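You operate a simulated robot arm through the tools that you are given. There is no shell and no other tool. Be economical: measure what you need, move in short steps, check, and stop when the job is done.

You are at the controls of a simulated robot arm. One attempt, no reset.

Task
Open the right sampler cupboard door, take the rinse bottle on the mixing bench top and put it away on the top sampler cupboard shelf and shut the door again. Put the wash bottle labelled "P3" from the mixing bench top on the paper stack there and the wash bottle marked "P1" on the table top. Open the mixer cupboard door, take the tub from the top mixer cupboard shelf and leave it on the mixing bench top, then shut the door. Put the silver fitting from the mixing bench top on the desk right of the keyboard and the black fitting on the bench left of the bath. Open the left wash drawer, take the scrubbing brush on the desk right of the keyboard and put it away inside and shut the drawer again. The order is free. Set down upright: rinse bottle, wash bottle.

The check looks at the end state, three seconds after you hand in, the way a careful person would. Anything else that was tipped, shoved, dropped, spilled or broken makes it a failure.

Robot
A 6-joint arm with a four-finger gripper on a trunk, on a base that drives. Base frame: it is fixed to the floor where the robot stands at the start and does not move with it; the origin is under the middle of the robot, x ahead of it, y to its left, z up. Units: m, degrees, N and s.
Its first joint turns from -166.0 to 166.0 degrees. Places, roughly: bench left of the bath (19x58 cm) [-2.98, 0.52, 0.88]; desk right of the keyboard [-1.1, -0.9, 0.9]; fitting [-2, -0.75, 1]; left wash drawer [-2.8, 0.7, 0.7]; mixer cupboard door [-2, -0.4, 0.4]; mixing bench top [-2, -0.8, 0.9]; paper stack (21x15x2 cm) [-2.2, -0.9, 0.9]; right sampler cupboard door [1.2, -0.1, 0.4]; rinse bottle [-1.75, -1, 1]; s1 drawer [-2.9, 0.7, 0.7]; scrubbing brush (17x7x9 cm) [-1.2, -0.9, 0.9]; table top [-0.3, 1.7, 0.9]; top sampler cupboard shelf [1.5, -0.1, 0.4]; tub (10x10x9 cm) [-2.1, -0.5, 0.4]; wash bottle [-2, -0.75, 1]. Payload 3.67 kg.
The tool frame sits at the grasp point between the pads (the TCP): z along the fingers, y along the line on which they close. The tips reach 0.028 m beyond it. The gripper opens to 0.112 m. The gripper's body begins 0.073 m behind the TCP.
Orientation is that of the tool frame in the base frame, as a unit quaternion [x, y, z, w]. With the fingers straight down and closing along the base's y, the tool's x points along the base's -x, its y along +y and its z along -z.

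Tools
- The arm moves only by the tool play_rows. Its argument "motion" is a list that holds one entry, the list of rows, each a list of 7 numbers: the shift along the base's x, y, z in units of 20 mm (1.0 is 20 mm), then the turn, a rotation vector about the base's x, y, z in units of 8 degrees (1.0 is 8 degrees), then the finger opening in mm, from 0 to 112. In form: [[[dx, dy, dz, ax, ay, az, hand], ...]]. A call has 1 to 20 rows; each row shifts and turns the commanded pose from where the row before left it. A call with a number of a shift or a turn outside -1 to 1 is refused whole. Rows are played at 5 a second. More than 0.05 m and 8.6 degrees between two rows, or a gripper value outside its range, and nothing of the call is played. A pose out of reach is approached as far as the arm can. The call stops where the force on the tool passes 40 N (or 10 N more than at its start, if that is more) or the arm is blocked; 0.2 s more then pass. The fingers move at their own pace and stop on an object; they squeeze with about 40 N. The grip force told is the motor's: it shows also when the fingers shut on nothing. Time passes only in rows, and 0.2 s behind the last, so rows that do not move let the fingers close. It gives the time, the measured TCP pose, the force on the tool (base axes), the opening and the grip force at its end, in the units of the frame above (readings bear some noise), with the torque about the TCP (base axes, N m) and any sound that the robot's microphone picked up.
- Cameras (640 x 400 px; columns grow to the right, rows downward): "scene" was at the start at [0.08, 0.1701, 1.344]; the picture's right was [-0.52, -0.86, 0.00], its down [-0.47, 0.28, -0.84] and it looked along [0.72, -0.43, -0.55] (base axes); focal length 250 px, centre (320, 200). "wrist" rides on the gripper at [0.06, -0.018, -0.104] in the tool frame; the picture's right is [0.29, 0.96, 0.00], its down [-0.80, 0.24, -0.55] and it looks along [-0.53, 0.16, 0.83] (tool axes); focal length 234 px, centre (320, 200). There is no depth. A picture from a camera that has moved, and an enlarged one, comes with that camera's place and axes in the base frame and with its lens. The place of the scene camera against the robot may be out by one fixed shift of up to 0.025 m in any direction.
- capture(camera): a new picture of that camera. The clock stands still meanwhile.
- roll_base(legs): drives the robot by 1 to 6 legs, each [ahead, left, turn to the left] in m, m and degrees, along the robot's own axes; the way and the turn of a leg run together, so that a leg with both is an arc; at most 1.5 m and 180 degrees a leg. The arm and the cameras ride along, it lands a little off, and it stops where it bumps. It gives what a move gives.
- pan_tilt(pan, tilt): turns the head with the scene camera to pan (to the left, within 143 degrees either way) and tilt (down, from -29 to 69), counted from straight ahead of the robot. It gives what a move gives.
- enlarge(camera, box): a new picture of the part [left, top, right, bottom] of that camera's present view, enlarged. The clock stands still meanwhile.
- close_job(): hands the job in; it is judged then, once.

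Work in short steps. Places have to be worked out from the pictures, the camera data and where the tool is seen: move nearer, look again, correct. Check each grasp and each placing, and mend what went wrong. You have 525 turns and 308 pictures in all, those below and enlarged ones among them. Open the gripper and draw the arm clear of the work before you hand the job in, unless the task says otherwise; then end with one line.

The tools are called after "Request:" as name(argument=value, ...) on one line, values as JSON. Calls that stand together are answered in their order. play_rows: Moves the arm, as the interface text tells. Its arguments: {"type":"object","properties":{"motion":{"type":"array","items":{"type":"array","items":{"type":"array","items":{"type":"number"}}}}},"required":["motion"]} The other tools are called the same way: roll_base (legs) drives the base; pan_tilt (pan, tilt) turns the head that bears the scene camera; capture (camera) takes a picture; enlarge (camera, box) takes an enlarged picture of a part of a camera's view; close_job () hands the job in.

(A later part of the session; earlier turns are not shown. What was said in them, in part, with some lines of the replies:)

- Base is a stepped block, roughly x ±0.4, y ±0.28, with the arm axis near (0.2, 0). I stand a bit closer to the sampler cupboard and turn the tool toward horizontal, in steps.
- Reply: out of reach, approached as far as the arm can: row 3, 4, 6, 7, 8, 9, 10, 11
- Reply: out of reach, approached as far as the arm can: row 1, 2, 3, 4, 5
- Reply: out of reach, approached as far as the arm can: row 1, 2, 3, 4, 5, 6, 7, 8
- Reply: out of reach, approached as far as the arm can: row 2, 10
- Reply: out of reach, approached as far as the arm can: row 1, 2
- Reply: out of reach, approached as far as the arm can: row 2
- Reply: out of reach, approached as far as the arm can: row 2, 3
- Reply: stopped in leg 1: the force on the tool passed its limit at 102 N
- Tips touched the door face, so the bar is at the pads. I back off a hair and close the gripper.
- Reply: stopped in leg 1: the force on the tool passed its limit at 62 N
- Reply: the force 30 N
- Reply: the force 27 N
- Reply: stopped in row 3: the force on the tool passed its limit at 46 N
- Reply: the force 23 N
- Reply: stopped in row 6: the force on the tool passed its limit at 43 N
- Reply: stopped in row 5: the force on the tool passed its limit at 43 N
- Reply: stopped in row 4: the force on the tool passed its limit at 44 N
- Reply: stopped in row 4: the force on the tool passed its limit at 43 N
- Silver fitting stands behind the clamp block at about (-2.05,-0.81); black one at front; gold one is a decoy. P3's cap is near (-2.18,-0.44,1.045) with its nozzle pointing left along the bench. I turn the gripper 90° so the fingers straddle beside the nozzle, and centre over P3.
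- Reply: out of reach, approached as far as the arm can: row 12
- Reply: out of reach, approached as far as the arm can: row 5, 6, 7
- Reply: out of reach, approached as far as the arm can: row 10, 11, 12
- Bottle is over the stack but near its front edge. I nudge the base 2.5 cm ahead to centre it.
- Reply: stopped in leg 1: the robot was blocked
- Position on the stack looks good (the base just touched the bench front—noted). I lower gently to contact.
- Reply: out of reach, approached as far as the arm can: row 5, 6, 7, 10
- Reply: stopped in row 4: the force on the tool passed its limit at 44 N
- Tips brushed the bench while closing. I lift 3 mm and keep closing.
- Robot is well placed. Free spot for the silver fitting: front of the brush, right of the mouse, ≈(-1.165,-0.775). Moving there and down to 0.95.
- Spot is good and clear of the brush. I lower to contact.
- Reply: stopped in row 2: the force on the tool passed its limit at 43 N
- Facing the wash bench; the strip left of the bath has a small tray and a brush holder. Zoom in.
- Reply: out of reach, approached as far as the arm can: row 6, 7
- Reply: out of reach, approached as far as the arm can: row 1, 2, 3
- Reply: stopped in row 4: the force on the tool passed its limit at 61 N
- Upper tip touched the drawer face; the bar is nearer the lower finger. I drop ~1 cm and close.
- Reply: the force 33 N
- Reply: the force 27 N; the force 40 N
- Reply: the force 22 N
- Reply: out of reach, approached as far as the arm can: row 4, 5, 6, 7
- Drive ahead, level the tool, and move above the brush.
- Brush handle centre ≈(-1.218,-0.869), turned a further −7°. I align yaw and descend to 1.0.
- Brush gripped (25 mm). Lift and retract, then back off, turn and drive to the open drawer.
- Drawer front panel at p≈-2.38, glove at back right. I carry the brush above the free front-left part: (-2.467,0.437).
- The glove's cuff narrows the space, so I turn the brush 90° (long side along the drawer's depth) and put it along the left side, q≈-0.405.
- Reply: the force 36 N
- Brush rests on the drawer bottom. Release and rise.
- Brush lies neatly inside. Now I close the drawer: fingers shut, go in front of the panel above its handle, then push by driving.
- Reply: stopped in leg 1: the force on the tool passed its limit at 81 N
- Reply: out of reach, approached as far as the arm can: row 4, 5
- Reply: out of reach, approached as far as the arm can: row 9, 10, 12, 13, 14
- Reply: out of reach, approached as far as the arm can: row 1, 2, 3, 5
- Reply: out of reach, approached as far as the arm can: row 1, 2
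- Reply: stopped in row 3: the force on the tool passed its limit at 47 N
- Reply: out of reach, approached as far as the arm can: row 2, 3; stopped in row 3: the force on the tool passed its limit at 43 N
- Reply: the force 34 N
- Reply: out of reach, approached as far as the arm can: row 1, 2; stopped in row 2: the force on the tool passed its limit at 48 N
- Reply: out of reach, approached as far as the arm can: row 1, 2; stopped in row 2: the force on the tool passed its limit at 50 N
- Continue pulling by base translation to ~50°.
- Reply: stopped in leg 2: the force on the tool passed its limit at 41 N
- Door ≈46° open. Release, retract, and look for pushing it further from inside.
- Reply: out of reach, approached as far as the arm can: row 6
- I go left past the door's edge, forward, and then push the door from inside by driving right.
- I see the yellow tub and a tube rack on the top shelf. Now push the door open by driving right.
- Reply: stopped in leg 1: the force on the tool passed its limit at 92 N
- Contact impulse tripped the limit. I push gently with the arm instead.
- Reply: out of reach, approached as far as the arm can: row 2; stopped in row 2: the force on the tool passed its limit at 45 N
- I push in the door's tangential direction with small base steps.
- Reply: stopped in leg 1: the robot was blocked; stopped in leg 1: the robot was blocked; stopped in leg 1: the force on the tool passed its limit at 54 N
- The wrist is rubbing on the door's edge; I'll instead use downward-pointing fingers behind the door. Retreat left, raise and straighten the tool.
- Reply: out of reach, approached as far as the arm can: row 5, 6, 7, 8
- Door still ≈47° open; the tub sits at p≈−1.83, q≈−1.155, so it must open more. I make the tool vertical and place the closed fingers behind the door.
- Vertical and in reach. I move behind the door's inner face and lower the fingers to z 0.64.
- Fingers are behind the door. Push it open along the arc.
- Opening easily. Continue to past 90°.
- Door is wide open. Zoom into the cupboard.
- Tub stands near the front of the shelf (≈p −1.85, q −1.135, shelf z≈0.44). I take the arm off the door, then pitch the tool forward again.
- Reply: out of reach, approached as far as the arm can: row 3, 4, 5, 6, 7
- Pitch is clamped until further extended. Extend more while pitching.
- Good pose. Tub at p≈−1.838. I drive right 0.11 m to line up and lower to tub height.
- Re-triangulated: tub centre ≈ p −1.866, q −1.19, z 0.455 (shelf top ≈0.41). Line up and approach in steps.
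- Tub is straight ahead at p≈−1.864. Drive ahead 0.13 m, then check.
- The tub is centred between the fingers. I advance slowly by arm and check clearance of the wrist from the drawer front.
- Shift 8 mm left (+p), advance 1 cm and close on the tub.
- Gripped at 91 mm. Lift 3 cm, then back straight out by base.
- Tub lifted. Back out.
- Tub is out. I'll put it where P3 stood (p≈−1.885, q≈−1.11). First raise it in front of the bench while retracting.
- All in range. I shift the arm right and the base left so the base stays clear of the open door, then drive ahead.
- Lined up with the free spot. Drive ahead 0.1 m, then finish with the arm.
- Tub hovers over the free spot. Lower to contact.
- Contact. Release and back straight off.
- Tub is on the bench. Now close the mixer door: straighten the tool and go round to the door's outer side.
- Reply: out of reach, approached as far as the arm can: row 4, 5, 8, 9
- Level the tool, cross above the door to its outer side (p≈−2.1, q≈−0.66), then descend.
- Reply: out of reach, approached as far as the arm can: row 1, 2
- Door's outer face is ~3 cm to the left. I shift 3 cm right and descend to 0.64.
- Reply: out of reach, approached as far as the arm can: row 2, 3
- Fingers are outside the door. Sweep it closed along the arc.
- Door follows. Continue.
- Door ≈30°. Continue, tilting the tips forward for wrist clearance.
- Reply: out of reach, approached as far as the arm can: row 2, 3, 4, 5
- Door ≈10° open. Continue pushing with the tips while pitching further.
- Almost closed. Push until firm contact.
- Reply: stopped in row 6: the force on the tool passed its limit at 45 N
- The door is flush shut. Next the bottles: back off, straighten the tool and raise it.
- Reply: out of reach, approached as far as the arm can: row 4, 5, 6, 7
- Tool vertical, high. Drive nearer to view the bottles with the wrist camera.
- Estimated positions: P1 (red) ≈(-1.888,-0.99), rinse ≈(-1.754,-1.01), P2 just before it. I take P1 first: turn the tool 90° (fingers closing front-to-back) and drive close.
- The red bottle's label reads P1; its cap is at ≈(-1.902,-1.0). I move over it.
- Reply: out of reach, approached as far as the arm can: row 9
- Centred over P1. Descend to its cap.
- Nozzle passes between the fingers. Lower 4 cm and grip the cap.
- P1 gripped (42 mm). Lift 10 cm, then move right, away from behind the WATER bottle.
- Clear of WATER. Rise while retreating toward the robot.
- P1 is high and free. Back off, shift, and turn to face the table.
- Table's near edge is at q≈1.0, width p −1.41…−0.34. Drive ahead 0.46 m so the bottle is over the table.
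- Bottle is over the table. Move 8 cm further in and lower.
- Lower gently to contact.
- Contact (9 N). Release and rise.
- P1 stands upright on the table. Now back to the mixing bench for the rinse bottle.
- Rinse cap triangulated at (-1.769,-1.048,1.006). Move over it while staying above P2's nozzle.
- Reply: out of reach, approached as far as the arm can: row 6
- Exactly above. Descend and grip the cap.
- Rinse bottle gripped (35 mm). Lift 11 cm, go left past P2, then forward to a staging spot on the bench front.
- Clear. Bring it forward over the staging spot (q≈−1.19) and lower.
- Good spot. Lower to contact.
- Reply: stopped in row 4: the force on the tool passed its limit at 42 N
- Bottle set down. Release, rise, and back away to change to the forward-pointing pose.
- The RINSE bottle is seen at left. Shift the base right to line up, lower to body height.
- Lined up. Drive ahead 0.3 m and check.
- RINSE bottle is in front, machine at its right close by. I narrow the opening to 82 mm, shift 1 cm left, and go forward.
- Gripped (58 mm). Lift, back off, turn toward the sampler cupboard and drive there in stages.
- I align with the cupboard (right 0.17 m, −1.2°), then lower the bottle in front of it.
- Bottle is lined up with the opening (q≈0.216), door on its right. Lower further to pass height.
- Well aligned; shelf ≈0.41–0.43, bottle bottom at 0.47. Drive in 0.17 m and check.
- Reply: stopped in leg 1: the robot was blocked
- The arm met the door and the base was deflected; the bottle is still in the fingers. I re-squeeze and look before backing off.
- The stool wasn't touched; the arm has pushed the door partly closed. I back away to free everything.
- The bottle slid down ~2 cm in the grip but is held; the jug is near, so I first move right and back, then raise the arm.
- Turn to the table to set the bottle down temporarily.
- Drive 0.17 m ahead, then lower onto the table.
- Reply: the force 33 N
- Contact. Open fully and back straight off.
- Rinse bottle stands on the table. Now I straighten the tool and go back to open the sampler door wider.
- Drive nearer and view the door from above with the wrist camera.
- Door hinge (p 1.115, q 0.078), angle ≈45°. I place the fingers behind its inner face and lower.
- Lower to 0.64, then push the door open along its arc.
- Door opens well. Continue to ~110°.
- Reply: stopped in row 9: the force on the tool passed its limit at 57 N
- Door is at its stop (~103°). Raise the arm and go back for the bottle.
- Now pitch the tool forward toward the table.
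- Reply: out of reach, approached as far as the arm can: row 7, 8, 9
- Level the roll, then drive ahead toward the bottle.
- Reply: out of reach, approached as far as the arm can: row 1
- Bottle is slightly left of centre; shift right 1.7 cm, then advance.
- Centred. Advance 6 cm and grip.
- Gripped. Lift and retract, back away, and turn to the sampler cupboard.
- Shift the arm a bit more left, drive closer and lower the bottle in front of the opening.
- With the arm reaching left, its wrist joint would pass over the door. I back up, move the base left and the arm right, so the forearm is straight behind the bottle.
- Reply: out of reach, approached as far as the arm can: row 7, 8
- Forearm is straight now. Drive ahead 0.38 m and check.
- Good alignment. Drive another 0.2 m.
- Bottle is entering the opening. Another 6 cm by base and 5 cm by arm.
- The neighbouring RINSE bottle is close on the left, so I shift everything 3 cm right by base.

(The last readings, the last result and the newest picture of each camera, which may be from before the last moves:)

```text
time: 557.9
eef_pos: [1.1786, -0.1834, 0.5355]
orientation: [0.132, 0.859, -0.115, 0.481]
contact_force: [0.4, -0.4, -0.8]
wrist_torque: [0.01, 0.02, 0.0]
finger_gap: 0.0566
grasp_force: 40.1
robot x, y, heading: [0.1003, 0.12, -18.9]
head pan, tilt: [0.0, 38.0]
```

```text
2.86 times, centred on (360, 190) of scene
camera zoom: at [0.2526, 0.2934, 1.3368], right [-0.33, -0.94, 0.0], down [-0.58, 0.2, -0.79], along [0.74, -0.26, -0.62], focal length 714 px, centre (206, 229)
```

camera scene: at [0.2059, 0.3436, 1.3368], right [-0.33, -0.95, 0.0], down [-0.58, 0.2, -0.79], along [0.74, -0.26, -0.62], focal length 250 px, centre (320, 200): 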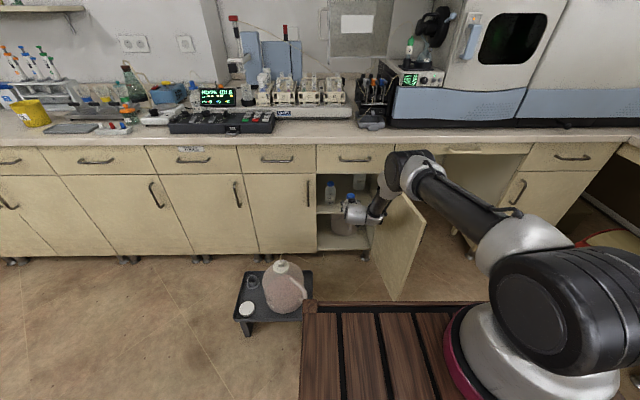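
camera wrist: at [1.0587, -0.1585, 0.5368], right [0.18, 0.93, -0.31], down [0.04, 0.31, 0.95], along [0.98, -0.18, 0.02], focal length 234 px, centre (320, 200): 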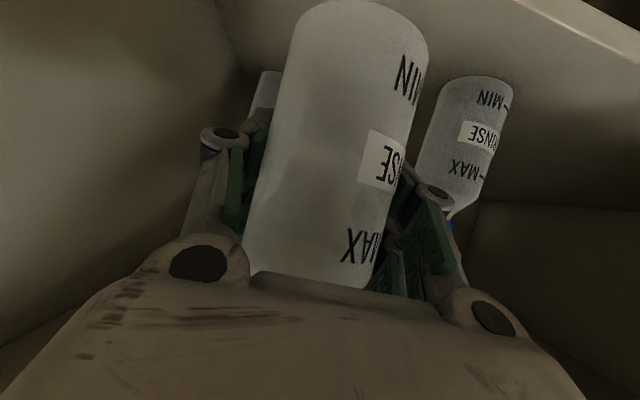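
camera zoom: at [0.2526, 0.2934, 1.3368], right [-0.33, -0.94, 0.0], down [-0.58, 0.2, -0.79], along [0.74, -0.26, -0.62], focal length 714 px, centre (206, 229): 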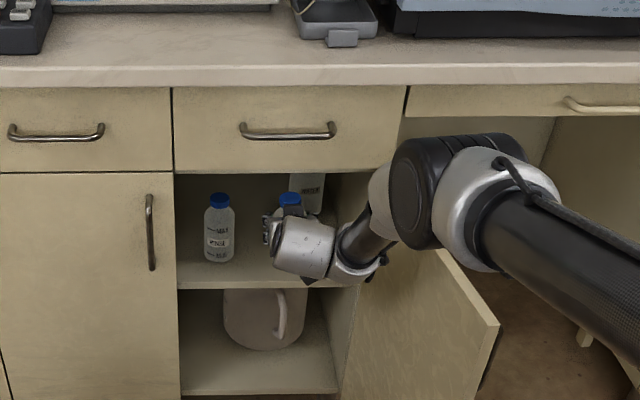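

Good clearance now. Lower the bottle onto the shelf.

Request:
play_rows(motion=[[[0, 0, -0.6, 0, 0, 0, 30], [0, 0, -0.5, 0, 0, 0, 30], [0, 0, -0.4, 0, 0, 0, 30], [0, 0, -0.25, 0, 0, 0, 30], [0, 0, -0.25, 0, 0, 0, 30]]])

Request:
enlarge(camera="scene", box=[290, 150, 390, 230])

```text
time: 559.1
eef_pos: [1.1774, -0.1811, 0.4954]
orientation: [0.131, 0.858, -0.115, 0.483]
contact_force: [-0.1, 0.1, -0.2]
wrist_torque: [0.02, 0.0, 0.01]
finger_gap: 0.0566
grasp_force: 39.9
robot x, y, heading: [0.099, 0.1281, -19.1]
head pan, tilt: [0.0, 38.0]
```

```text
5.00 times, centred on (340, 190) of scene
camera zoom: at [0.2526, 0.2934, 1.3368], right [-0.33, -0.94, 0.0], down [-0.58, 0.2, -0.79], along [0.74, -0.26, -0.62], focal length 1250 px, centre (220, 250)
```

zoom: 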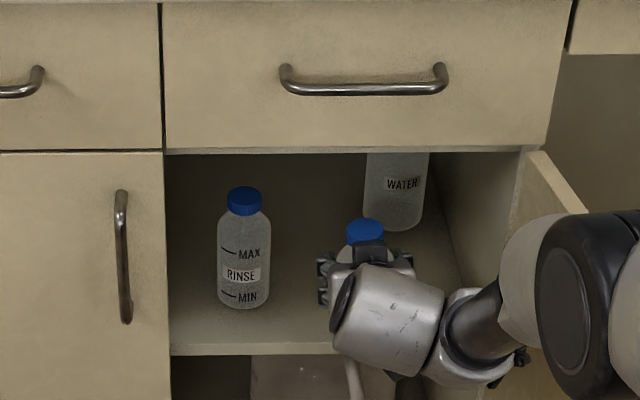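

Request:
play_rows(motion=[[[0, 0, -0.25, 0, 0, 0, 30], [0, 0, -0.25, 0, 0, 0, 30], [0, 0, -0.25, 0, 0, 0, 30], [0, 0, -0.2, 0, 0, 0, 30]]])

```text
time: 560.1
eef_pos: [1.1768, -0.1821, 0.4772]
orientation: [0.132, 0.859, -0.114, 0.482]
contact_force: [0.6, 0.0, -1.2]
wrist_torque: [-0.03, -0.02, 0.0]
finger_gap: 0.0567
grasp_force: 39.6
robot x, y, heading: [0.0974, 0.1245, -19.0]
head pan, tilt: [0.0, 38.0]
```

Request:
play_rows(motion=[[[0, 0, -0.2, 0, 0, 0, 30], [0, 0, -0.2, 0, 0, 0, 30], [0, 0, -0.2, 0, 0, 0, 30], [0, 0, -0.2, 0, 0, 0, 30]]])

```text
time: 561.1
eef_pos: [1.1702, -0.1813, 0.469]
orientation: [0.13, 0.859, -0.113, 0.482]
contact_force: [0.1, -0.1, 0.0]
wrist_torque: [0.0, -0.04, 0.03]
finger_gap: 0.0567
grasp_force: 40.1
out of reach, approached as far as the arm can: row 1, 3
robot x, y, heading: [0.1006, 0.1228, -19.2]
head pan, tilt: [0.0, 38.0]
```

Request:
play_rows(motion=[[[-0.1, 0.03, -0.2, 0, 0, 0, 30], [-0.1, 0.03, -0.2, 0, 0, 0, 30], [-0.1, 0.03, -0.2, 0, 0, 0, 30]]])

```text
time: 561.9
eef_pos: [1.1609, -0.1797, 0.4559]
orientation: [0.132, 0.859, -0.115, 0.481]
contact_force: [0.1, 0.1, -0.8]
wrist_torque: [0.0, 0.02, -0.03]
finger_gap: 0.0569
grasp_force: 40.2
out of reach, approached as far as the arm can: row 1
robot x, y, heading: [0.0972, 0.1233, -19.1]
head pan, tilt: [0.0, 38.0]
```

Request:
enlarge(camera="scene", box=[290, 150, 390, 230])

Request:
capture(camera="wrist")

```text
5.00 times, centred on (340, 190) of scene
camera zoom: at [0.2527, 0.2933, 1.3368], right [-0.33, -0.94, 0.0], down [-0.58, 0.2, -0.79], along [0.74, -0.26, -0.62], focal length 1250 px, centre (220, 250)
```

zoom: 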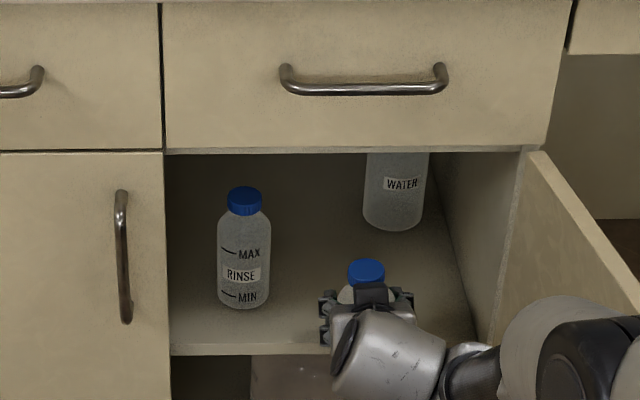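

```text
67 pictures are left
camera wrist: at [1.0415, -0.1551, 0.458], right [0.18, 0.93, -0.31], down [0.04, 0.31, 0.95], along [0.98, -0.18, 0.02], focal length 234 px, centre (320, 200)
```

wrist: 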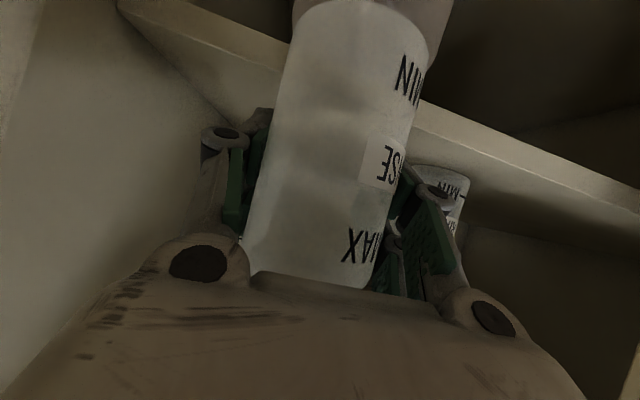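

The shelf's front edge is further in than I thought (the bottle is still in front of it, unsupported). I raise it again and go ~9 cm deeper.

Request:
play_rows(motion=[[[0, 0, 1, 0, 0, 0, 30], [0, 0, 1, 0, 0, 0, 30], [0, 0, 1, 0, 0, 0, 30], [0, 0, 0.6, 0, 0, 0, 30]]])

Request:
pan_tilt(pan=25, tilt=60)

Request:
capture(camera="scene")

```text
time: 562.9
eef_pos: [1.1626, -0.1795, 0.5273]
orientation: [0.132, 0.858, -0.115, 0.482]
contact_force: [0.5, -0.6, -1.4]
wrist_torque: [-0.02, -0.03, 0.01]
finger_gap: 0.0567
grasp_force: 40.5
robot x, y, heading: [0.1006, 0.1259, -19.2]
head pan, tilt: [0.0, 38.0]
```

```text
time: 563.8
eef_pos: [1.1632, -0.1803, 0.5267]
orientation: [0.131, 0.859, -0.114, 0.482]
contact_force: [0.2, 1.0, -0.6]
wrist_torque: [0.01, -0.04, 0.0]
finger_gap: 0.0564
grasp_force: 39.7
robot x, y, heading: [0.0937, 0.1258, -18.9]
head pan, tilt: [25.0, 60.0]
```

```text
66 pictures are left
camera scene: at [0.2374, 0.3284, 1.3071], right [0.1, -0.99, 0.0], down [-0.86, -0.09, -0.5], along [0.5, 0.05, -0.87], focal length 250 px, centre (320, 200)
```

scene: 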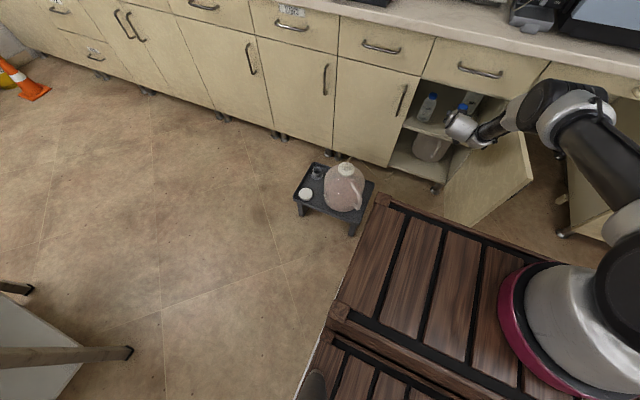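

The base is still ~20 cm from the stool. Drive ahead 0.1 m.

Request:
roll_base(legs=[[0.1, 0, 0]])

Request:
pan_tilt(pan=0, tilt=38)

Request:
enlarge(camera="scene", box=[270, 120, 450, 260])

Request:
capture(camera="wrist")

```text
time: 564.9
eef_pos: [1.2583, -0.2109, 0.5288]
orientation: [0.132, 0.858, -0.115, 0.483]
contact_force: [0.1, 0.5, -0.5]
wrist_torque: [0.01, 0.0, 0.01]
finger_gap: 0.0565
grasp_force: 39.9
robot x, y, heading: [0.1945, 0.0914, -19.1]
head pan, tilt: [25.0, 60.0]
```

```text
time: 565.8
eef_pos: [1.2585, -0.2135, 0.5282]
orientation: [0.132, 0.859, -0.114, 0.482]
contact_force: [-0.9, 0.3, -0.3]
wrist_torque: [0.0, -0.05, 0.0]
finger_gap: 0.0563
grasp_force: 39.9
robot x, y, heading: [0.1937, 0.0916, -19.1]
head pan, tilt: [0.0, 38.0]
```

```text
2.86 times, centred on (360, 190) of scene
camera zoom: at [0.3478, 0.2605, 1.3367], right [-0.33, -0.95, 0.0], down [-0.58, 0.2, -0.79], along [0.74, -0.26, -0.62], focal length 714 px, centre (206, 229)
```

zoom: 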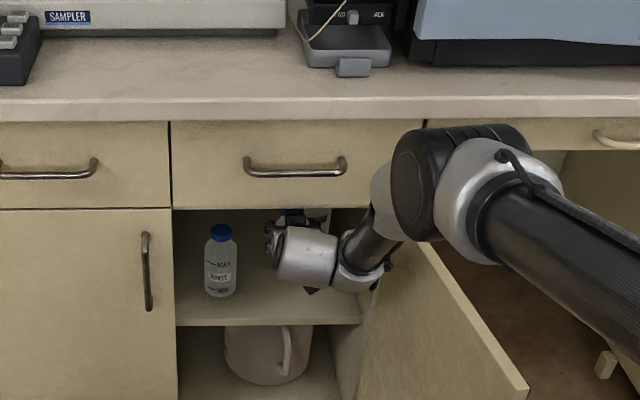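

```text
64 pictures are left
camera wrist: at [1.1386, -0.1886, 0.5293], right [0.18, 0.93, -0.31], down [0.04, 0.31, 0.95], along [0.98, -0.18, 0.02], focal length 234 px, centre (320, 200)
```

wrist: 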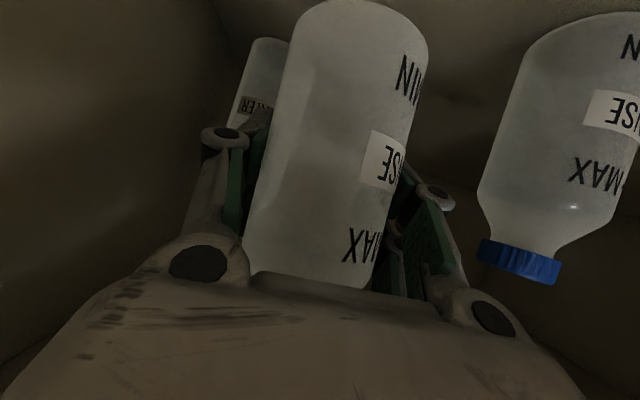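

Deep enough: neighbours are clear on both sides. Lower onto the shelf.

Request:
play_rows(motion=[[[-0.1, 0.03, -0.7, 0, 0, 0, 30], [-0.1, 0.03, -0.7, 0, 0, 0, 30], [-0.1, 0.03, -0.5, 0, 0, 0, 30], [-0.1, 0.03, -0.3, 0, 0, 0, 30], [-0.1, 0.03, -0.25, 0, 0, 0, 30]]])

```text
time: 567.0
eef_pos: [1.2491, -0.2092, 0.4787]
orientation: [0.132, 0.858, -0.115, 0.482]
contact_force: [0.4, 0.0, -1.4]
wrist_torque: [0.01, -0.02, 0.02]
finger_gap: 0.0566
grasp_force: 40.2
robot x, y, heading: [0.1948, 0.0911, -19.1]
head pan, tilt: [0.0, 38.0]
```

Request:
play_rows(motion=[[[-0.08, 0.02, -0.2, 0, 0, 0, 30], [-0.08, 0.02, -0.2, 0, 0, 0, 30], [-0.08, 0.02, -0.2, 0, 0, 0, 30], [-0.08, 0.02, -0.15, 0, 0, 0, 30]]])

```text
time: 568.0
eef_pos: [1.2414, -0.2075, 0.4668]
orientation: [0.132, 0.857, -0.115, 0.484]
contact_force: [0.1, 1.5, 8.8]
wrist_torque: [0.27, 0.09, 0.03]
finger_gap: 0.0563
grasp_force: 39.8
robot x, y, heading: [0.1959, 0.0931, -19.1]
head pan, tilt: [0.0, 38.0]
```

Contact at 0.467 as expected. A quick look before release.

Request:
capture(camera="wrist")

Request:
enlarge(camera="scene", box=[290, 150, 390, 230])

```text
63 pictures are left
camera wrist: at [1.1229, -0.1838, 0.467], right [0.18, 0.93, -0.31], down [0.03, 0.31, 0.95], along [0.98, -0.18, 0.02], focal length 234 px, centre (320, 200)
```

wrist: 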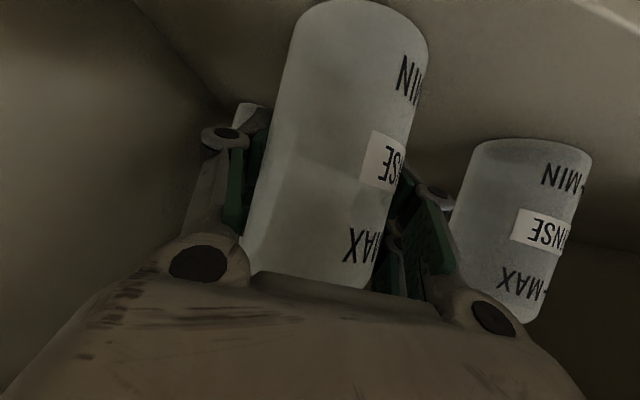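

```text
5.00 times, centred on (340, 190) of scene
camera zoom: at [0.3474, 0.2605, 1.3368], right [-0.33, -0.94, 0.0], down [-0.58, 0.2, -0.79], along [0.74, -0.26, -0.62], focal length 1250 px, centre (220, 250)
```

zoom: 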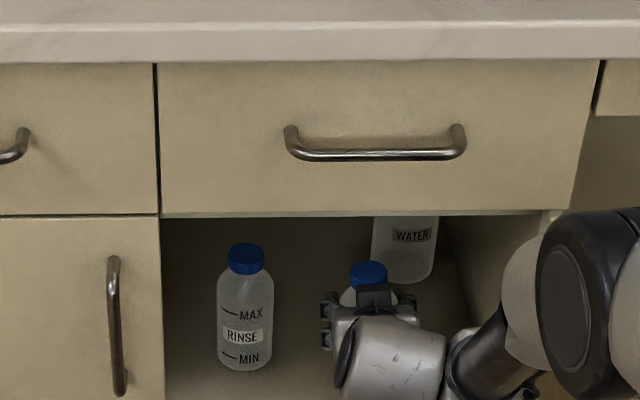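

Bottle stands on the shelf, parallel to its neighbour. Open moderately and withdraw straight back.

Request:
play_rows(motion=[[[0, 0, 0, 0, 0, 0, 66], [0, 0, 0, 0, 0, 0, 76], [0, 0, 0, 0, 0, 0, 80], [-0.5, 0.17, 0, 0, 0, 0, 80], [-0.5, 0.17, 0.05, 0, 0, 0, 80], [-0.5, 0.17, 0.1, 0, 0, 0, 80]]])

Request:
capture(camera="wrist")

```text
time: 569.4
eef_pos: [1.2117, -0.1982, 0.4665]
orientation: [0.131, 0.859, -0.114, 0.482]
contact_force: [0.4, 0.3, -0.6]
wrist_torque: [-0.01, 0.02, -0.01]
finger_gap: 0.0799
grasp_force: 0.2
robot x, y, heading: [0.1952, 0.0974, -19.3]
head pan, tilt: [0.0, 38.0]
```

```text
61 pictures are left
camera wrist: at [1.092, -0.1737, 0.4687], right [0.18, 0.93, -0.31], down [0.04, 0.31, 0.95], along [0.98, -0.18, 0.02], focal length 234 px, centre (320, 200)
```

wrist: 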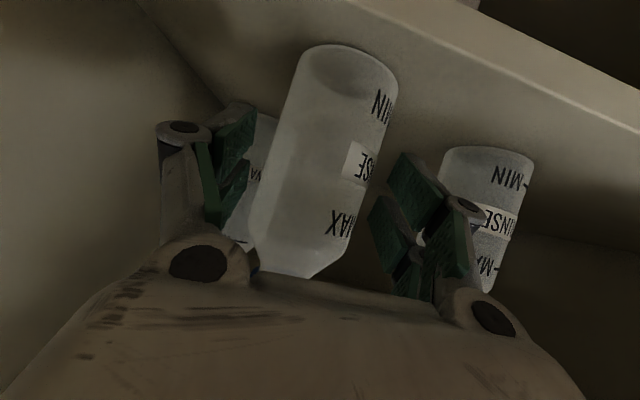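

Released and standing well on the shelf. Back out.

Request:
roll_base(legs=[[-0.4, 0, 0]])

Request:
enlarge(camera="scene", box=[270, 110, 450, 270])

```text
time: 571.9
eef_pos: [0.8332, -0.0666, 0.4677]
orientation: [0.131, 0.858, -0.114, 0.482]
contact_force: [0.1, -0.3, 0.1]
wrist_torque: [-0.01, 0.03, -0.03]
finger_gap: 0.0801
grasp_force: 0.1
robot x, y, heading: [-0.1804, 0.2174, -19.2]
head pan, tilt: [0.0, 38.0]
```

```text
2.50 times, centred on (360, 190) of scene
camera zoom: at [-0.0304, 0.3914, 1.3368], right [-0.33, -0.94, 0.0], down [-0.58, 0.2, -0.79], along [0.74, -0.26, -0.62], focal length 625 px, centre (220, 225)
```

zoom: 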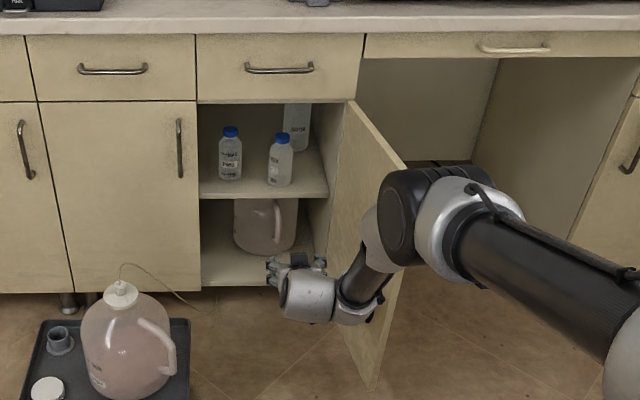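

Rinse bottle stands upright on the shelf. Now shut the door: raise and straighten the tool.

Request:
play_rows(motion=[[[-0.3, 0.1, 1, 0, 0, 0, 60], [-0.3, 0.1, 1, 0, 0, 0, 60], [-0.3, 0.1, 1, 0, 0, 0, 0], [-0.3, 0.1, 1, 0, 0, 0, 0], [-0.3, 0.1, 1, 0, 0, 0, 0], [-0.3, 0.1, 1, 0, 0, 0, 0], [-0.3, 0.1, 1, 0, 0, 0, 0], [-0.3, 0.1, 1, 0, 0, 0, 0], [-0.3, 0.1, 1, 0, 0, 0, 0], [-0.3, 0.1, 1, 0, 0, 0, 0], [-0.3, 0.1, 1, 0.3256, 0.9455, 0, 0], [-0.3, 0.1, 1, 0.3256, 0.9455, 0, 0], [-0.3, 0.1, 1, 0.3256, 0.9455, 0, 0], [-0.3, 0.1, 1, 0.3256, 0.9455, 0, 0], [-0.3, 0.1, 1, 0.3256, 0.9455, 0, 0], [-0.3, 0.1, 1, 0.3256, 0.9455, 0, 0], [-0.3, 0.1, 1, 0.3256, 0.9455, 0, 0], [-0.3, 0.1, 1, 0.13, 0.4, 0, 0], [-0.3, 0.1, 1, 0, 0, 0, 0], [-0.3, 0.1, 1, 0, 0, 0, 0]]])

```text
time: 576.1
eef_pos: [0.7548, -0.051, 0.8342]
orientation: [0.15, 0.968, -0.097, 0.178]
contact_force: [0.3, 0.2, 0.2]
wrist_torque: [0.0, -0.02, 0.03]
finger_gap: 0.0
grasp_force: 36.1
out of reach, approached as far as the arm can: row 4, 7, 14, 15, 16, 17
robot x, y, heading: [-0.184, 0.2226, -19.3]
head pan, tilt: [0.0, 38.0]
```

Request:
play_rows(motion=[[[-0.9, 0.3, 0.5, 0, 0, 0, 0], [-0.9, 0.3, 0.5, 0, 0, 0, 0], [-0.9, 0.3, 0.5, 0.58, 0.75, 0, 0], [-0.9, 0.3, 0.5, 0.58, 0.75, 0, 0], [-0.9, 0.3, 0.5, 0.58, 0.75, 0, 0], [0, 0, 0.5, 0, 0, 0, 0]]])

Request:
capture(camera="wrist")

```text
time: 577.5
eef_pos: [0.6642, -0.0215, 0.8937]
orientation: [0.152, 0.988, 0.0, 0.005]
contact_force: [0.6, -0.1, -0.3]
wrist_torque: [-0.01, 0.01, -0.02]
finger_gap: 0.0
grasp_force: 36.2
robot x, y, heading: [-0.1847, 0.2208, -19.2]
head pan, tilt: [0.0, 38.0]
```

```text
59 pictures are left
camera wrist: at [0.5998, -0.0214, 0.9958], right [0.01, 1.0, 0.0], down [0.83, -0.01, 0.56], along [0.56, -0.01, -0.83], focal length 234 px, centre (320, 200)
```

wrist: 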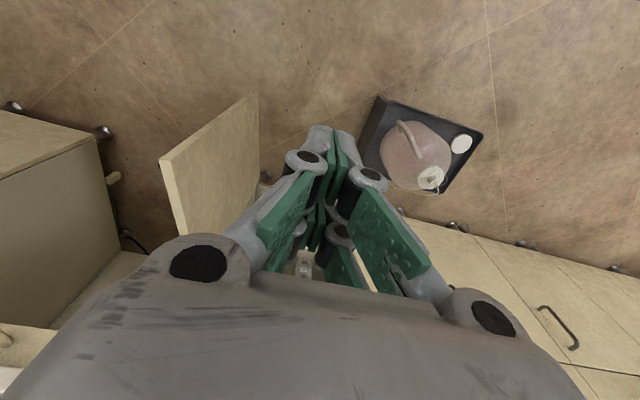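

Tool vertical; door edge seen at p≈0.78, q≈0. Drive so that the tool is over the outer (right) side of the door.

Request:
roll_base(legs=[[0.2, -0.24, 0]])

Request:
capture(camera="wrist")

```text
time: 579.6
eef_pos: [0.7747, -0.3147, 0.8937]
orientation: [0.153, 0.988, -0.002, 0.006]
contact_force: [-0.5, -0.6, 0.1]
wrist_torque: [0.0, -0.02, -0.03]
finger_gap: 0.0
grasp_force: 35.9
robot x, y, heading: [-0.0731, -0.0686, -19.1]
head pan, tilt: [0.0, 38.0]
```

```text
58 pictures are left
camera wrist: at [0.7117, -0.3134, 0.9957], right [0.02, 1.0, 0.0], down [0.83, -0.01, 0.56], along [0.56, -0.01, -0.83], focal length 234 px, centre (320, 200)
```

wrist: 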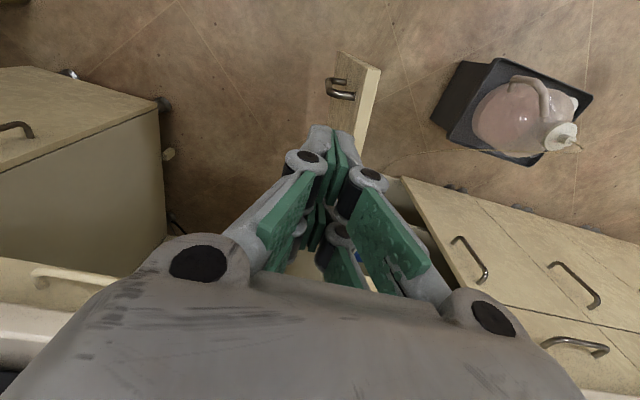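

I go further from the handle (radius ≈0.2), move the base closer for reach, and lower the fingers outside the door.

Request:
roll_base(legs=[[0.13, 0, 0]])

Request:
play_rows(motion=[[[-0.7, 0.25, 0, 0, 0, 0, 0], [-0.7, 0.25, 0, 0, 0, 0, 0], [-0.7, 0.25, 0, 0, 0, 0, 0], [-0.5, 0.17, 0, 0, 0, 0, 0], [0, -0.3, -1, 0, 0, 0, 0], [0, 0, -1, 0, 0, 0, 0], [0, 0, -1, 0, 0, 0, 0], [0, 0, -1, 0, 0, 0, 0], [0, 0, -1, 0, 0, 0, 0], [0, 0, -1, 0, 0, 0, 0], [0, 0, -1, 0, 0, 0, 0], [0, 0, -1, 0, 0, 0, 0]]])

Request:
capture(camera="wrist")

```text
time: 580.9
eef_pos: [0.8989, -0.3563, 0.8934]
orientation: [0.153, 0.988, -0.001, 0.006]
contact_force: [0.2, 0.2, -0.6]
wrist_torque: [-0.03, 0.02, 0.0]
finger_gap: 0.0
grasp_force: 35.7
robot x, y, heading: [0.0467, -0.1079, -19.0]
head pan, tilt: [0.0, 38.0]
```

```text
time: 583.5
eef_pos: [0.8477, -0.3456, 0.7343]
orientation: [0.153, 0.988, -0.001, 0.006]
contact_force: [0.1, 0.4, 0.7]
wrist_torque: [0.0, 0.01, -0.03]
finger_gap: 0.0
grasp_force: 35.9
robot x, y, heading: [0.0522, -0.1116, -19.0]
head pan, tilt: [0.0, 38.0]
```

```text
57 pictures are left
camera wrist: at [0.7833, -0.3437, 0.8356], right [0.01, 1.0, 0.0], down [0.83, -0.01, 0.56], along [0.56, -0.01, -0.83], focal length 234 px, centre (320, 200)
```

wrist: 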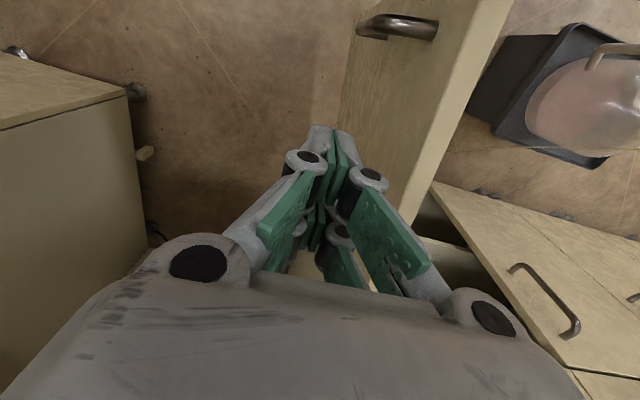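

Fingers are outside the door, clear of its handle. Lower to 0.64 and sweep it closed.

Request:
play_rows(motion=[[[0, 0, -1, 0, 0, 0, 0], [0, 0, -1, 0, 0, 0, 0], [0, 0, -1, 0, 0, 0, 0], [0, 0, -1, 0, 0, 0, 0], [0, 0, -0.7, 0, 0, 0, 0], [-0.05, 0.81, 0, 0, 0, 0, 0], [-0.05, 0.81, 0, 0, 0, 0, 0], [-0.05, 0.81, 0, 0, 0, 0, 0], [-0.05, 0.81, 0, 0, 0, 0, 0], [0.16, 0.78, 0, 0, 0, 0, 0], [0.16, 0.78, 0, 0, 0, 0, 0], [0.16, 0.78, 0, 0, 0, 0, 0], [0.16, 0.78, 0, 0, 0, 0, 0], [0.35, 0.71, 0, 0, 0, 0, 0], [0.35, 0.71, 0, 0, 0, 0, 0], [0.35, 0.71, 0, 0, 0, 0, 0], [0.35, 0.71, 0, 0, 0, 0, 0]]])

Request:
capture(camera="scene")

```text
time: 587.1
eef_pos: [0.8834, -0.1611, 0.6413]
orientation: [0.153, 0.988, 0.0, 0.007]
contact_force: [0.4, -0.2, 1.0]
wrist_torque: [-0.01, 0.03, -0.02]
finger_gap: 0.0
grasp_force: 36.3
robot x, y, heading: [0.0523, -0.1107, -19.3]
head pan, tilt: [0.0, 38.0]
```

```text
56 pictures are left
camera scene: at [0.2052, 0.0577, 1.3368], right [-0.33, -0.94, 0.0], down [-0.58, 0.2, -0.79], along [0.74, -0.26, -0.62], focal length 250 px, centre (320, 200)
```

scene: 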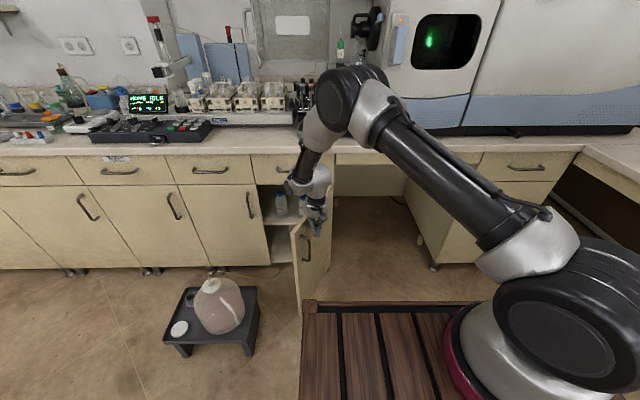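

Request:
play_rows(motion=[[[0.53, 0.59, 0, 0, 0, 0, 0], [0.53, 0.59, 0, 0, 0, 0, 0], [0.53, 0.59, 0, 0, 0, 0, 0], [0.53, 0.59, 0, 0, 0, 0, 0], [0.66, 0.44, 0, 0, 0, 0, 0], [0.66, 0.44, 0, 0, 0, 0, 0], [0.66, 0.44, 0, 0, 0, 0, 0], [0.66, 0.44, 0, 0, 0, 0, 0]]])

Request:
capture(camera="wrist")

Request:
capture(camera="scene")

```text
time: 588.9
eef_pos: [0.9798, -0.0783, 0.64]
orientation: [0.152, 0.988, 0.0, 0.006]
contact_force: [-0.7, 0.4, 0.3]
wrist_torque: [-0.01, 0.0, -0.01]
finger_gap: 0.0
grasp_force: 36.0
robot x, y, heading: [0.0513, -0.1106, -19.1]
head pan, tilt: [0.0, 38.0]
```

```text
55 pictures are left
camera wrist: at [0.915, -0.0769, 0.7418], right [0.01, 1.0, 0.0], down [0.83, -0.01, 0.56], along [0.56, -0.01, -0.83], focal length 234 px, centre (320, 200)
```

wrist: 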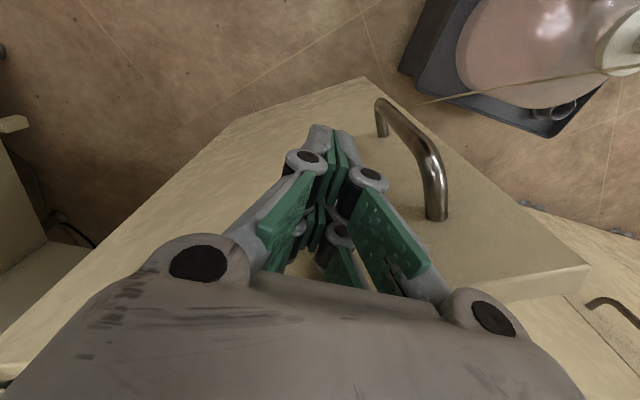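

```text
54 pictures are left
camera scene: at [0.2052, 0.0578, 1.3368], right [-0.33, -0.94, 0.0], down [-0.58, 0.2, -0.79], along [0.74, -0.26, -0.62], focal length 250 px, centre (320, 200)
```

scene: 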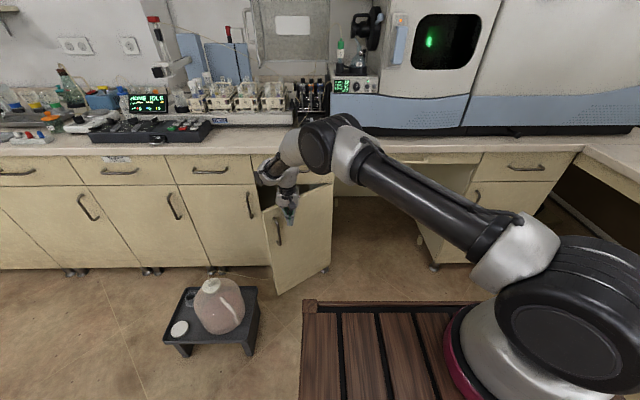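

Request:
play_rows(motion=[[[0.75, 0.25, 0, 0, 0, 0, 0], [0.75, 0.25, 0, 0, 0, 0, 0], [0.75, 0.25, 0, -0.25, -0.7, 0, 0], [0.6, 0.1, 0, -0.3256, -0.9455, 0, 0], [0.5, 0, 0, -0.3256, -0.9455, 0, 0], [0.5, -0.1, 0, -0.3256, -0.9455, 0, 0]]])

Request:
capture(camera="wrist")

Request:
capture(camera="scene")

```text
time: 590.3
eef_pos: [1.0559, -0.0621, 0.6399]
orientation: [0.147, 0.953, -0.046, 0.26]
contact_force: [-0.7, 0.1, -0.4]
wrist_torque: [-0.05, 0.0, -0.01]
finger_gap: 0.0001
grasp_force: 35.2
robot x, y, heading: [0.0562, -0.1106, -19.1]
head pan, tilt: [0.0, 38.0]
```

```text
53 pictures are left
camera wrist: at [0.9508, -0.0466, 0.6977], right [0.05, 0.99, -0.16], down [0.46, 0.12, 0.88], along [0.89, -0.12, -0.45], focal length 234 px, centre (320, 200)
```

wrist: 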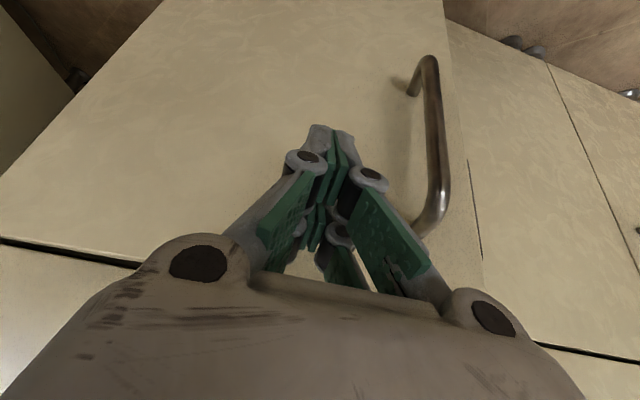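

```text
52 pictures are left
camera scene: at [0.2052, 0.058, 1.3368], right [-0.33, -0.94, 0.0], down [-0.58, 0.2, -0.79], along [0.74, -0.26, -0.62], focal length 250 px, centre (320, 200)
```

scene: 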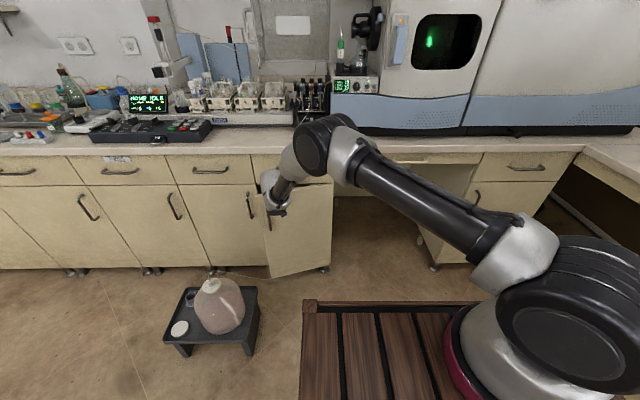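

Nearly closed; push on with the tips.

Request:
play_rows(motion=[[[0.5, -0.17, -0.5, -0.3256, -0.9455, 0, 0], [0.5, -0.17, -0.5, -0.3256, -0.9455, 0, 0], [0.4, -0.13, 0, 0, 0, 0, 0], [0.3, -0.1, 0, 0, 0, 0, 0], [0.3, -0.1, 0, 0, 0, 0, 0], [0.3, -0.1, 0, 0, 0, 0, 0], [0.3, -0.1, 0, 0, 0, 0, 0], [0.3, -0.1, 0, 0, 0, 0, 0], [0.3, -0.1, 0, 0, 0, 0, 0]]])

Request:
capture(camera="wrist")

Request:
enlarge(camera="scene", box=[180, 130, 400, 290])

```text
time: 592.3
eef_pos: [1.1201, -0.0838, 0.6198]
orientation: [0.141, 0.908, -0.07, 0.389]
contact_force: [-0.4, 0.0, -0.1]
wrist_torque: [0.01, -0.02, -0.01]
finger_gap: 0.0002
grasp_force: 36.0
robot x, y, heading: [0.0506, -0.1091, -19.1]
head pan, tilt: [0.0, 38.0]
```

```text
51 pictures are left
camera wrist: at [1.0032, -0.0651, 0.6469], right [0.11, 0.97, -0.23], down [0.22, 0.2, 0.96], along [0.97, -0.15, -0.19], focal length 234 px, centre (320, 200)
```

wrist: 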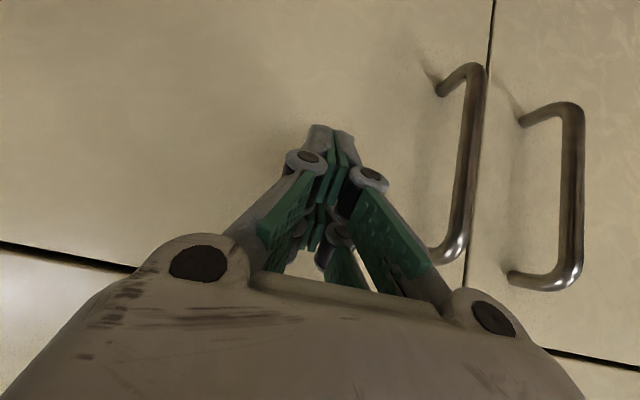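

```text
2.50 times, centred on (290, 210) of scene
camera zoom: at [0.2052, 0.0578, 1.3368], right [-0.33, -0.94, 0.0], down [-0.58, 0.2, -0.79], along [0.74, -0.26, -0.62], focal length 625 px, centre (395, 175)
```

zoom: 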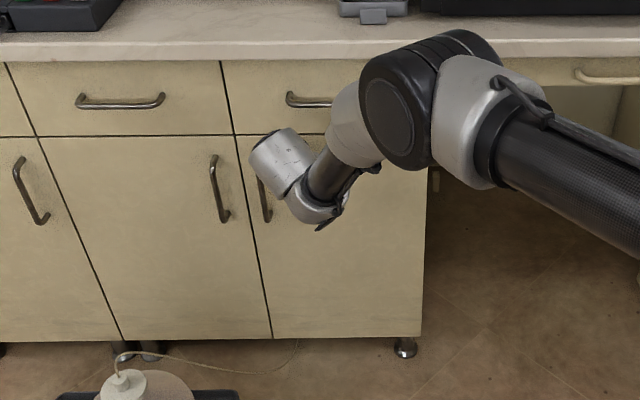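

Almost flush. Push until firm contact.

Request:
play_rows(motion=[[[0.25, -0.08, 0, 0, 0, 0, 0], [0.25, -0.08, 0, 0, 0, 0, 0], [0.25, -0.08, 0, 0, 0, 0, 0], [0.25, -0.08, 0, 0, 0, 0, 0], [0.25, -0.08, 0, 0, 0, 0, 0], [0.25, -0.08, 0, 0, 0, 0, 0]]])

Request:
capture(camera="wrist")

```text
time: 592.8
eef_pos: [1.123, -0.0851, 0.6163]
orientation: [0.139, 0.909, -0.071, 0.387]
contact_force: [-6.3, 2.9, 1.4]
wrist_torque: [-0.03, -0.05, -0.01]
finger_gap: 0.0061
grasp_force: 36.1
robot x, y, heading: [0.0538, -0.1133, -19.3]
head pan, tilt: [0.0, 38.0]
stopped in row 2: the force on the tool passed its limit at 51 N (the readings are from after the stop); the commanded pose is now the measured one
```

```text
49 pictures are left
camera wrist: at [1.007, -0.0656, 0.6448], right [0.1, 0.97, -0.23], down [0.22, 0.2, 0.95], along [0.97, -0.15, -0.19], focal length 234 px, centre (320, 200)
```

wrist: 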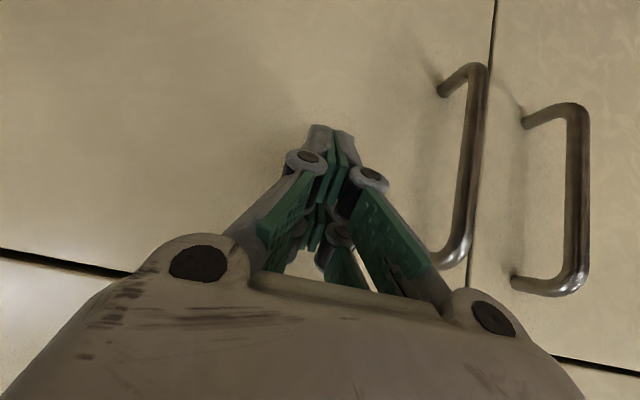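

Door is shut flush. I back off, raise the arm, and make a final round of checks.

Request:
roll_base(legs=[[-0.3, 0, 0]])

Request:
play_rows(motion=[[[-0.3, 0.1, 1, 0, 0, 0, 0], [-0.3, 0.1, 1, 0, 0, 0, 0], [-0.3, 0.1, 1, 0, 0, 0, 40], [-0.3, 0.1, 1, 0, 0, 0, 80], [-0.3, 0.1, 1, 0.3, 0.9, 0, 80], [-0.3, 0.1, 1, 0.3, 0.9, 0, 80], [-0.5, 0.17, 1, 0.3, 0.9, 0, 80], [-0.5, 0.17, 1, 0.3, 0.9, 0, 80], [-0.5, 0.17, 1, 0.3, 0.9, 0, 80], [-0.5, 0.17, 1, 0.2, 0.6, 0, 80], [-0.5, 0.17, 1, 0, 0, 0, 80], [-0.5, 0.17, 1, 0, 0, 0, 80], [-0.5, 0.17, 1, 0, 0, 0, 80], [-0.5, 0.17, 1, 0, 0, 0, 80], [-0.5, 0.17, 1, 0, 0, 0, 80], [-0.5, 0.17, 1, 0, 0, 0, 80]]])

Request:
capture(camera="scene")

```text
time: 594.9
eef_pos: [0.8406, 0.0128, 0.6183]
orientation: [0.14, 0.908, -0.071, 0.387]
contact_force: [-0.5, -0.2, 0.1]
wrist_torque: [0.0, 0.0, -0.01]
finger_gap: 0.0
grasp_force: 36.0
robot x, y, heading: [-0.2353, -0.0148, -19.3]
head pan, tilt: [0.0, 38.0]
```

```text
time: 598.3
eef_pos: [0.7047, 0.0594, 0.9366]
orientation: [0.151, 0.988, -0.011, 0.027]
contact_force: [-0.1, 0.1, -0.6]
wrist_torque: [0.01, 0.02, -0.05]
finger_gap: 0.0801
grasp_force: 0.1
robot x, y, heading: [-0.2305, -0.0103, -19.0]
head pan, tilt: [0.0, 38.0]
```

```text
48 pictures are left
camera scene: at [-0.0783, 0.1564, 1.3367], right [-0.33, -0.94, 0.0], down [-0.58, 0.2, -0.79], along [0.74, -0.26, -0.62], focal length 250 px, centre (320, 200)
```

scene: 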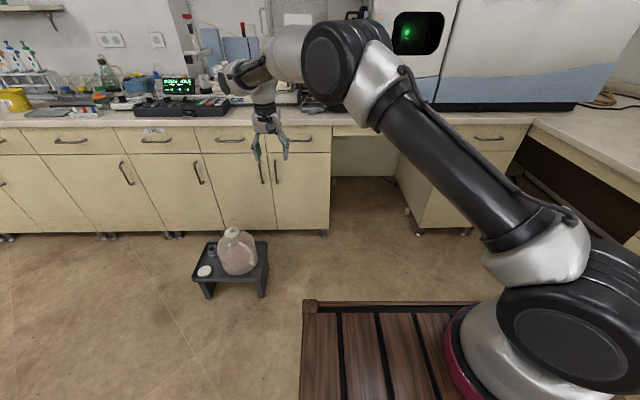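

Sampler cupboard is shut. I back off a little and look at the other places.

Request:
roll_base(legs=[[-0.5, 0, 0]])

Request:
pan_tilt(pan=-130, tilt=28)

Request:
capture(camera="scene")

Request:
pan_tilt(pan=143, tilt=25)

Request:
capture(camera="scene")

Request:
pan_tilt(pan=90, tilt=25)

Request:
capture(camera="scene")

```text
time: 601.2
eef_pos: [0.237, 0.2229, 0.9387]
orientation: [0.149, 0.988, -0.01, 0.028]
contact_force: [0.1, -0.6, -0.2]
wrist_torque: [-0.02, 0.0, 0.03]
finger_gap: 0.0801
grasp_force: 0.0
robot x, y, heading: [-0.6989, 0.1519, -19.2]
head pan, tilt: [0.0, 38.0]
```

```text
time: 603.3
eef_pos: [0.2372, 0.2224, 0.9379]
orientation: [0.149, 0.988, -0.009, 0.029]
contact_force: [0.3, 0.3, 0.2]
wrist_torque: [0.02, -0.01, -0.05]
finger_gap: 0.08
grasp_force: 0.0
robot x, y, heading: [-0.7046, 0.1455, -18.7]
head pan, tilt: [-130.0, 28.0]
```

```text
47 pictures are left
camera scene: at [-0.7073, 0.3003, 1.3523], right [-0.52, 0.86, 0.0], down [0.4, 0.24, -0.88], along [-0.76, -0.45, -0.47], focal length 250 px, centre (320, 200)
```

scene: 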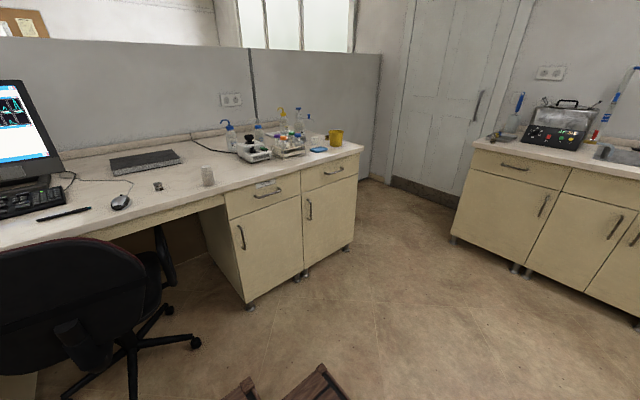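

```text
time: 607.1
eef_pos: [0.2372, 0.2242, 0.9381]
orientation: [0.15, 0.988, -0.009, 0.029]
contact_force: [0.4, 0.0, 0.2]
wrist_torque: [-0.03, 0.02, 0.04]
finger_gap: 0.08
grasp_force: 0.0
robot x, y, heading: [-0.7015, 0.1517, -19.1]
head pan, tilt: [143.0, 25.0]
```

```text
46 pictures are left
camera scene: at [-0.6805, 0.4237, 1.3571], right [0.83, 0.56, 0.0], down [0.24, -0.35, -0.91], along [-0.51, 0.75, -0.42], focal length 250 px, centre (320, 200)
```

scene: 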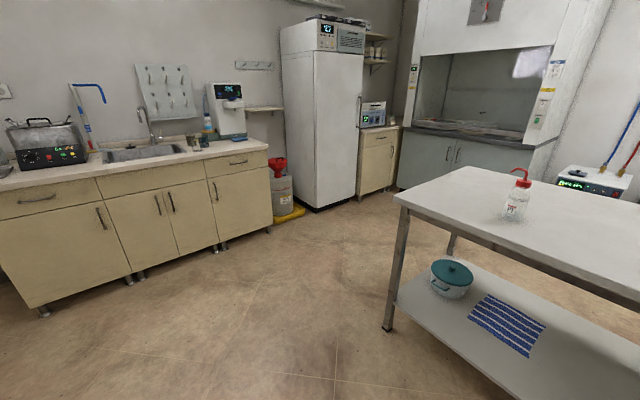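

```text
time: 608.3
eef_pos: [0.2372, 0.2244, 0.9385]
orientation: [0.149, 0.988, -0.009, 0.029]
contact_force: [0.1, -0.1, 0.5]
wrist_torque: [-0.01, -0.02, 0.0]
finger_gap: 0.08
grasp_force: 0.1
robot x, y, heading: [-0.7018, 0.1514, -18.6]
head pan, tilt: [90.0, 25.0]
```

```text
45 pictures are left
camera scene: at [-0.5991, 0.4344, 1.3571], right [0.95, -0.33, 0.0], down [-0.14, -0.4, -0.91], along [0.29, 0.86, -0.42], focal length 250 px, centre (320, 200)
```

scene: 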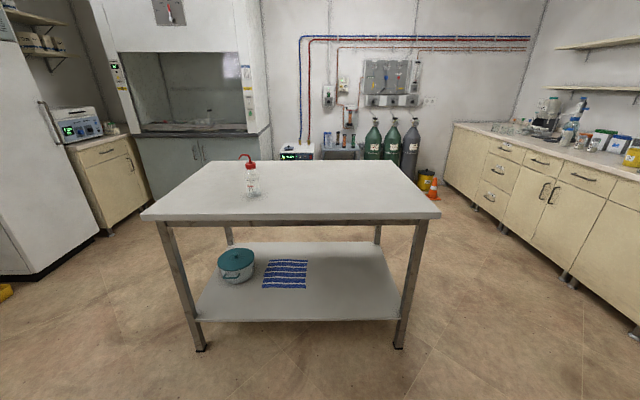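

All looks right. A final zoom on the wash drawer and the mixing bench.

Request:
pan_tilt(pan=-150, tilt=25)

Request:
enlarge(camera="scene", box=[120, 90, 300, 230])

Request:
enlarge(camera="scene", box=[340, 80, 560, 240])

```text
time: 611.6
eef_pos: [0.2368, 0.2245, 0.9382]
orientation: [0.149, 0.988, -0.01, 0.029]
contact_force: [-0.6, -0.5, 0.6]
wrist_torque: [-0.01, 0.0, 0.01]
finger_gap: 0.0801
grasp_force: 0.1
robot x, y, heading: [-0.7058, 0.15, -18.8]
head pan, tilt: [-143.2, 25.0]
```

```text
2.86 times, centred on (210, 160) of scene
camera zoom: at [-0.7168, 0.3192, 1.3571], right [-0.3, 0.95, 0.0], down [0.4, 0.13, -0.91], along [-0.86, -0.28, -0.42], focal length 714 px, centre (634, 314)
```

zoom: 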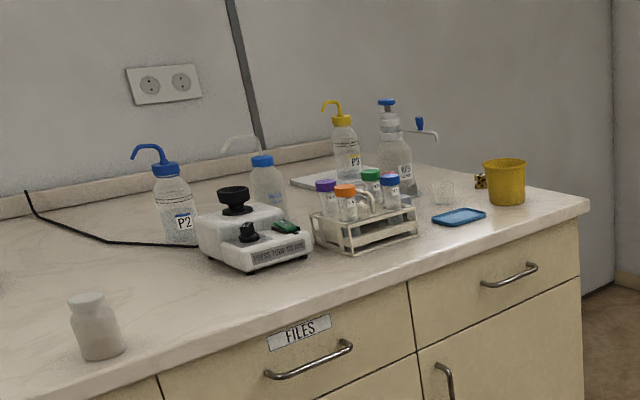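

```text
2.50 times, centred on (450, 160) of scene
camera zoom: at [-0.7168, 0.3192, 1.3571], right [-0.3, 0.95, 0.0], down [0.4, 0.13, -0.91], along [-0.86, -0.28, -0.42], focal length 625 px, centre (-5, 300)
```

zoom: 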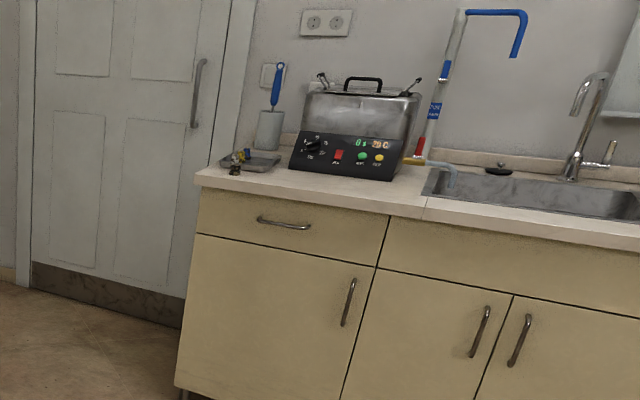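

Everything is in its place: doors and drawer are shut, bottles upright, the gripper open and the arm clear. I hand in the job.

Request:
close_job()

```text
The job is handed in.
```

I finished all the tasks and handed the job in; the last pictures show every item in its place. Both cupboard doors and the wash drawer are shut, the rinse and wash bottles are upright, and the arm is clear with the gripper open.
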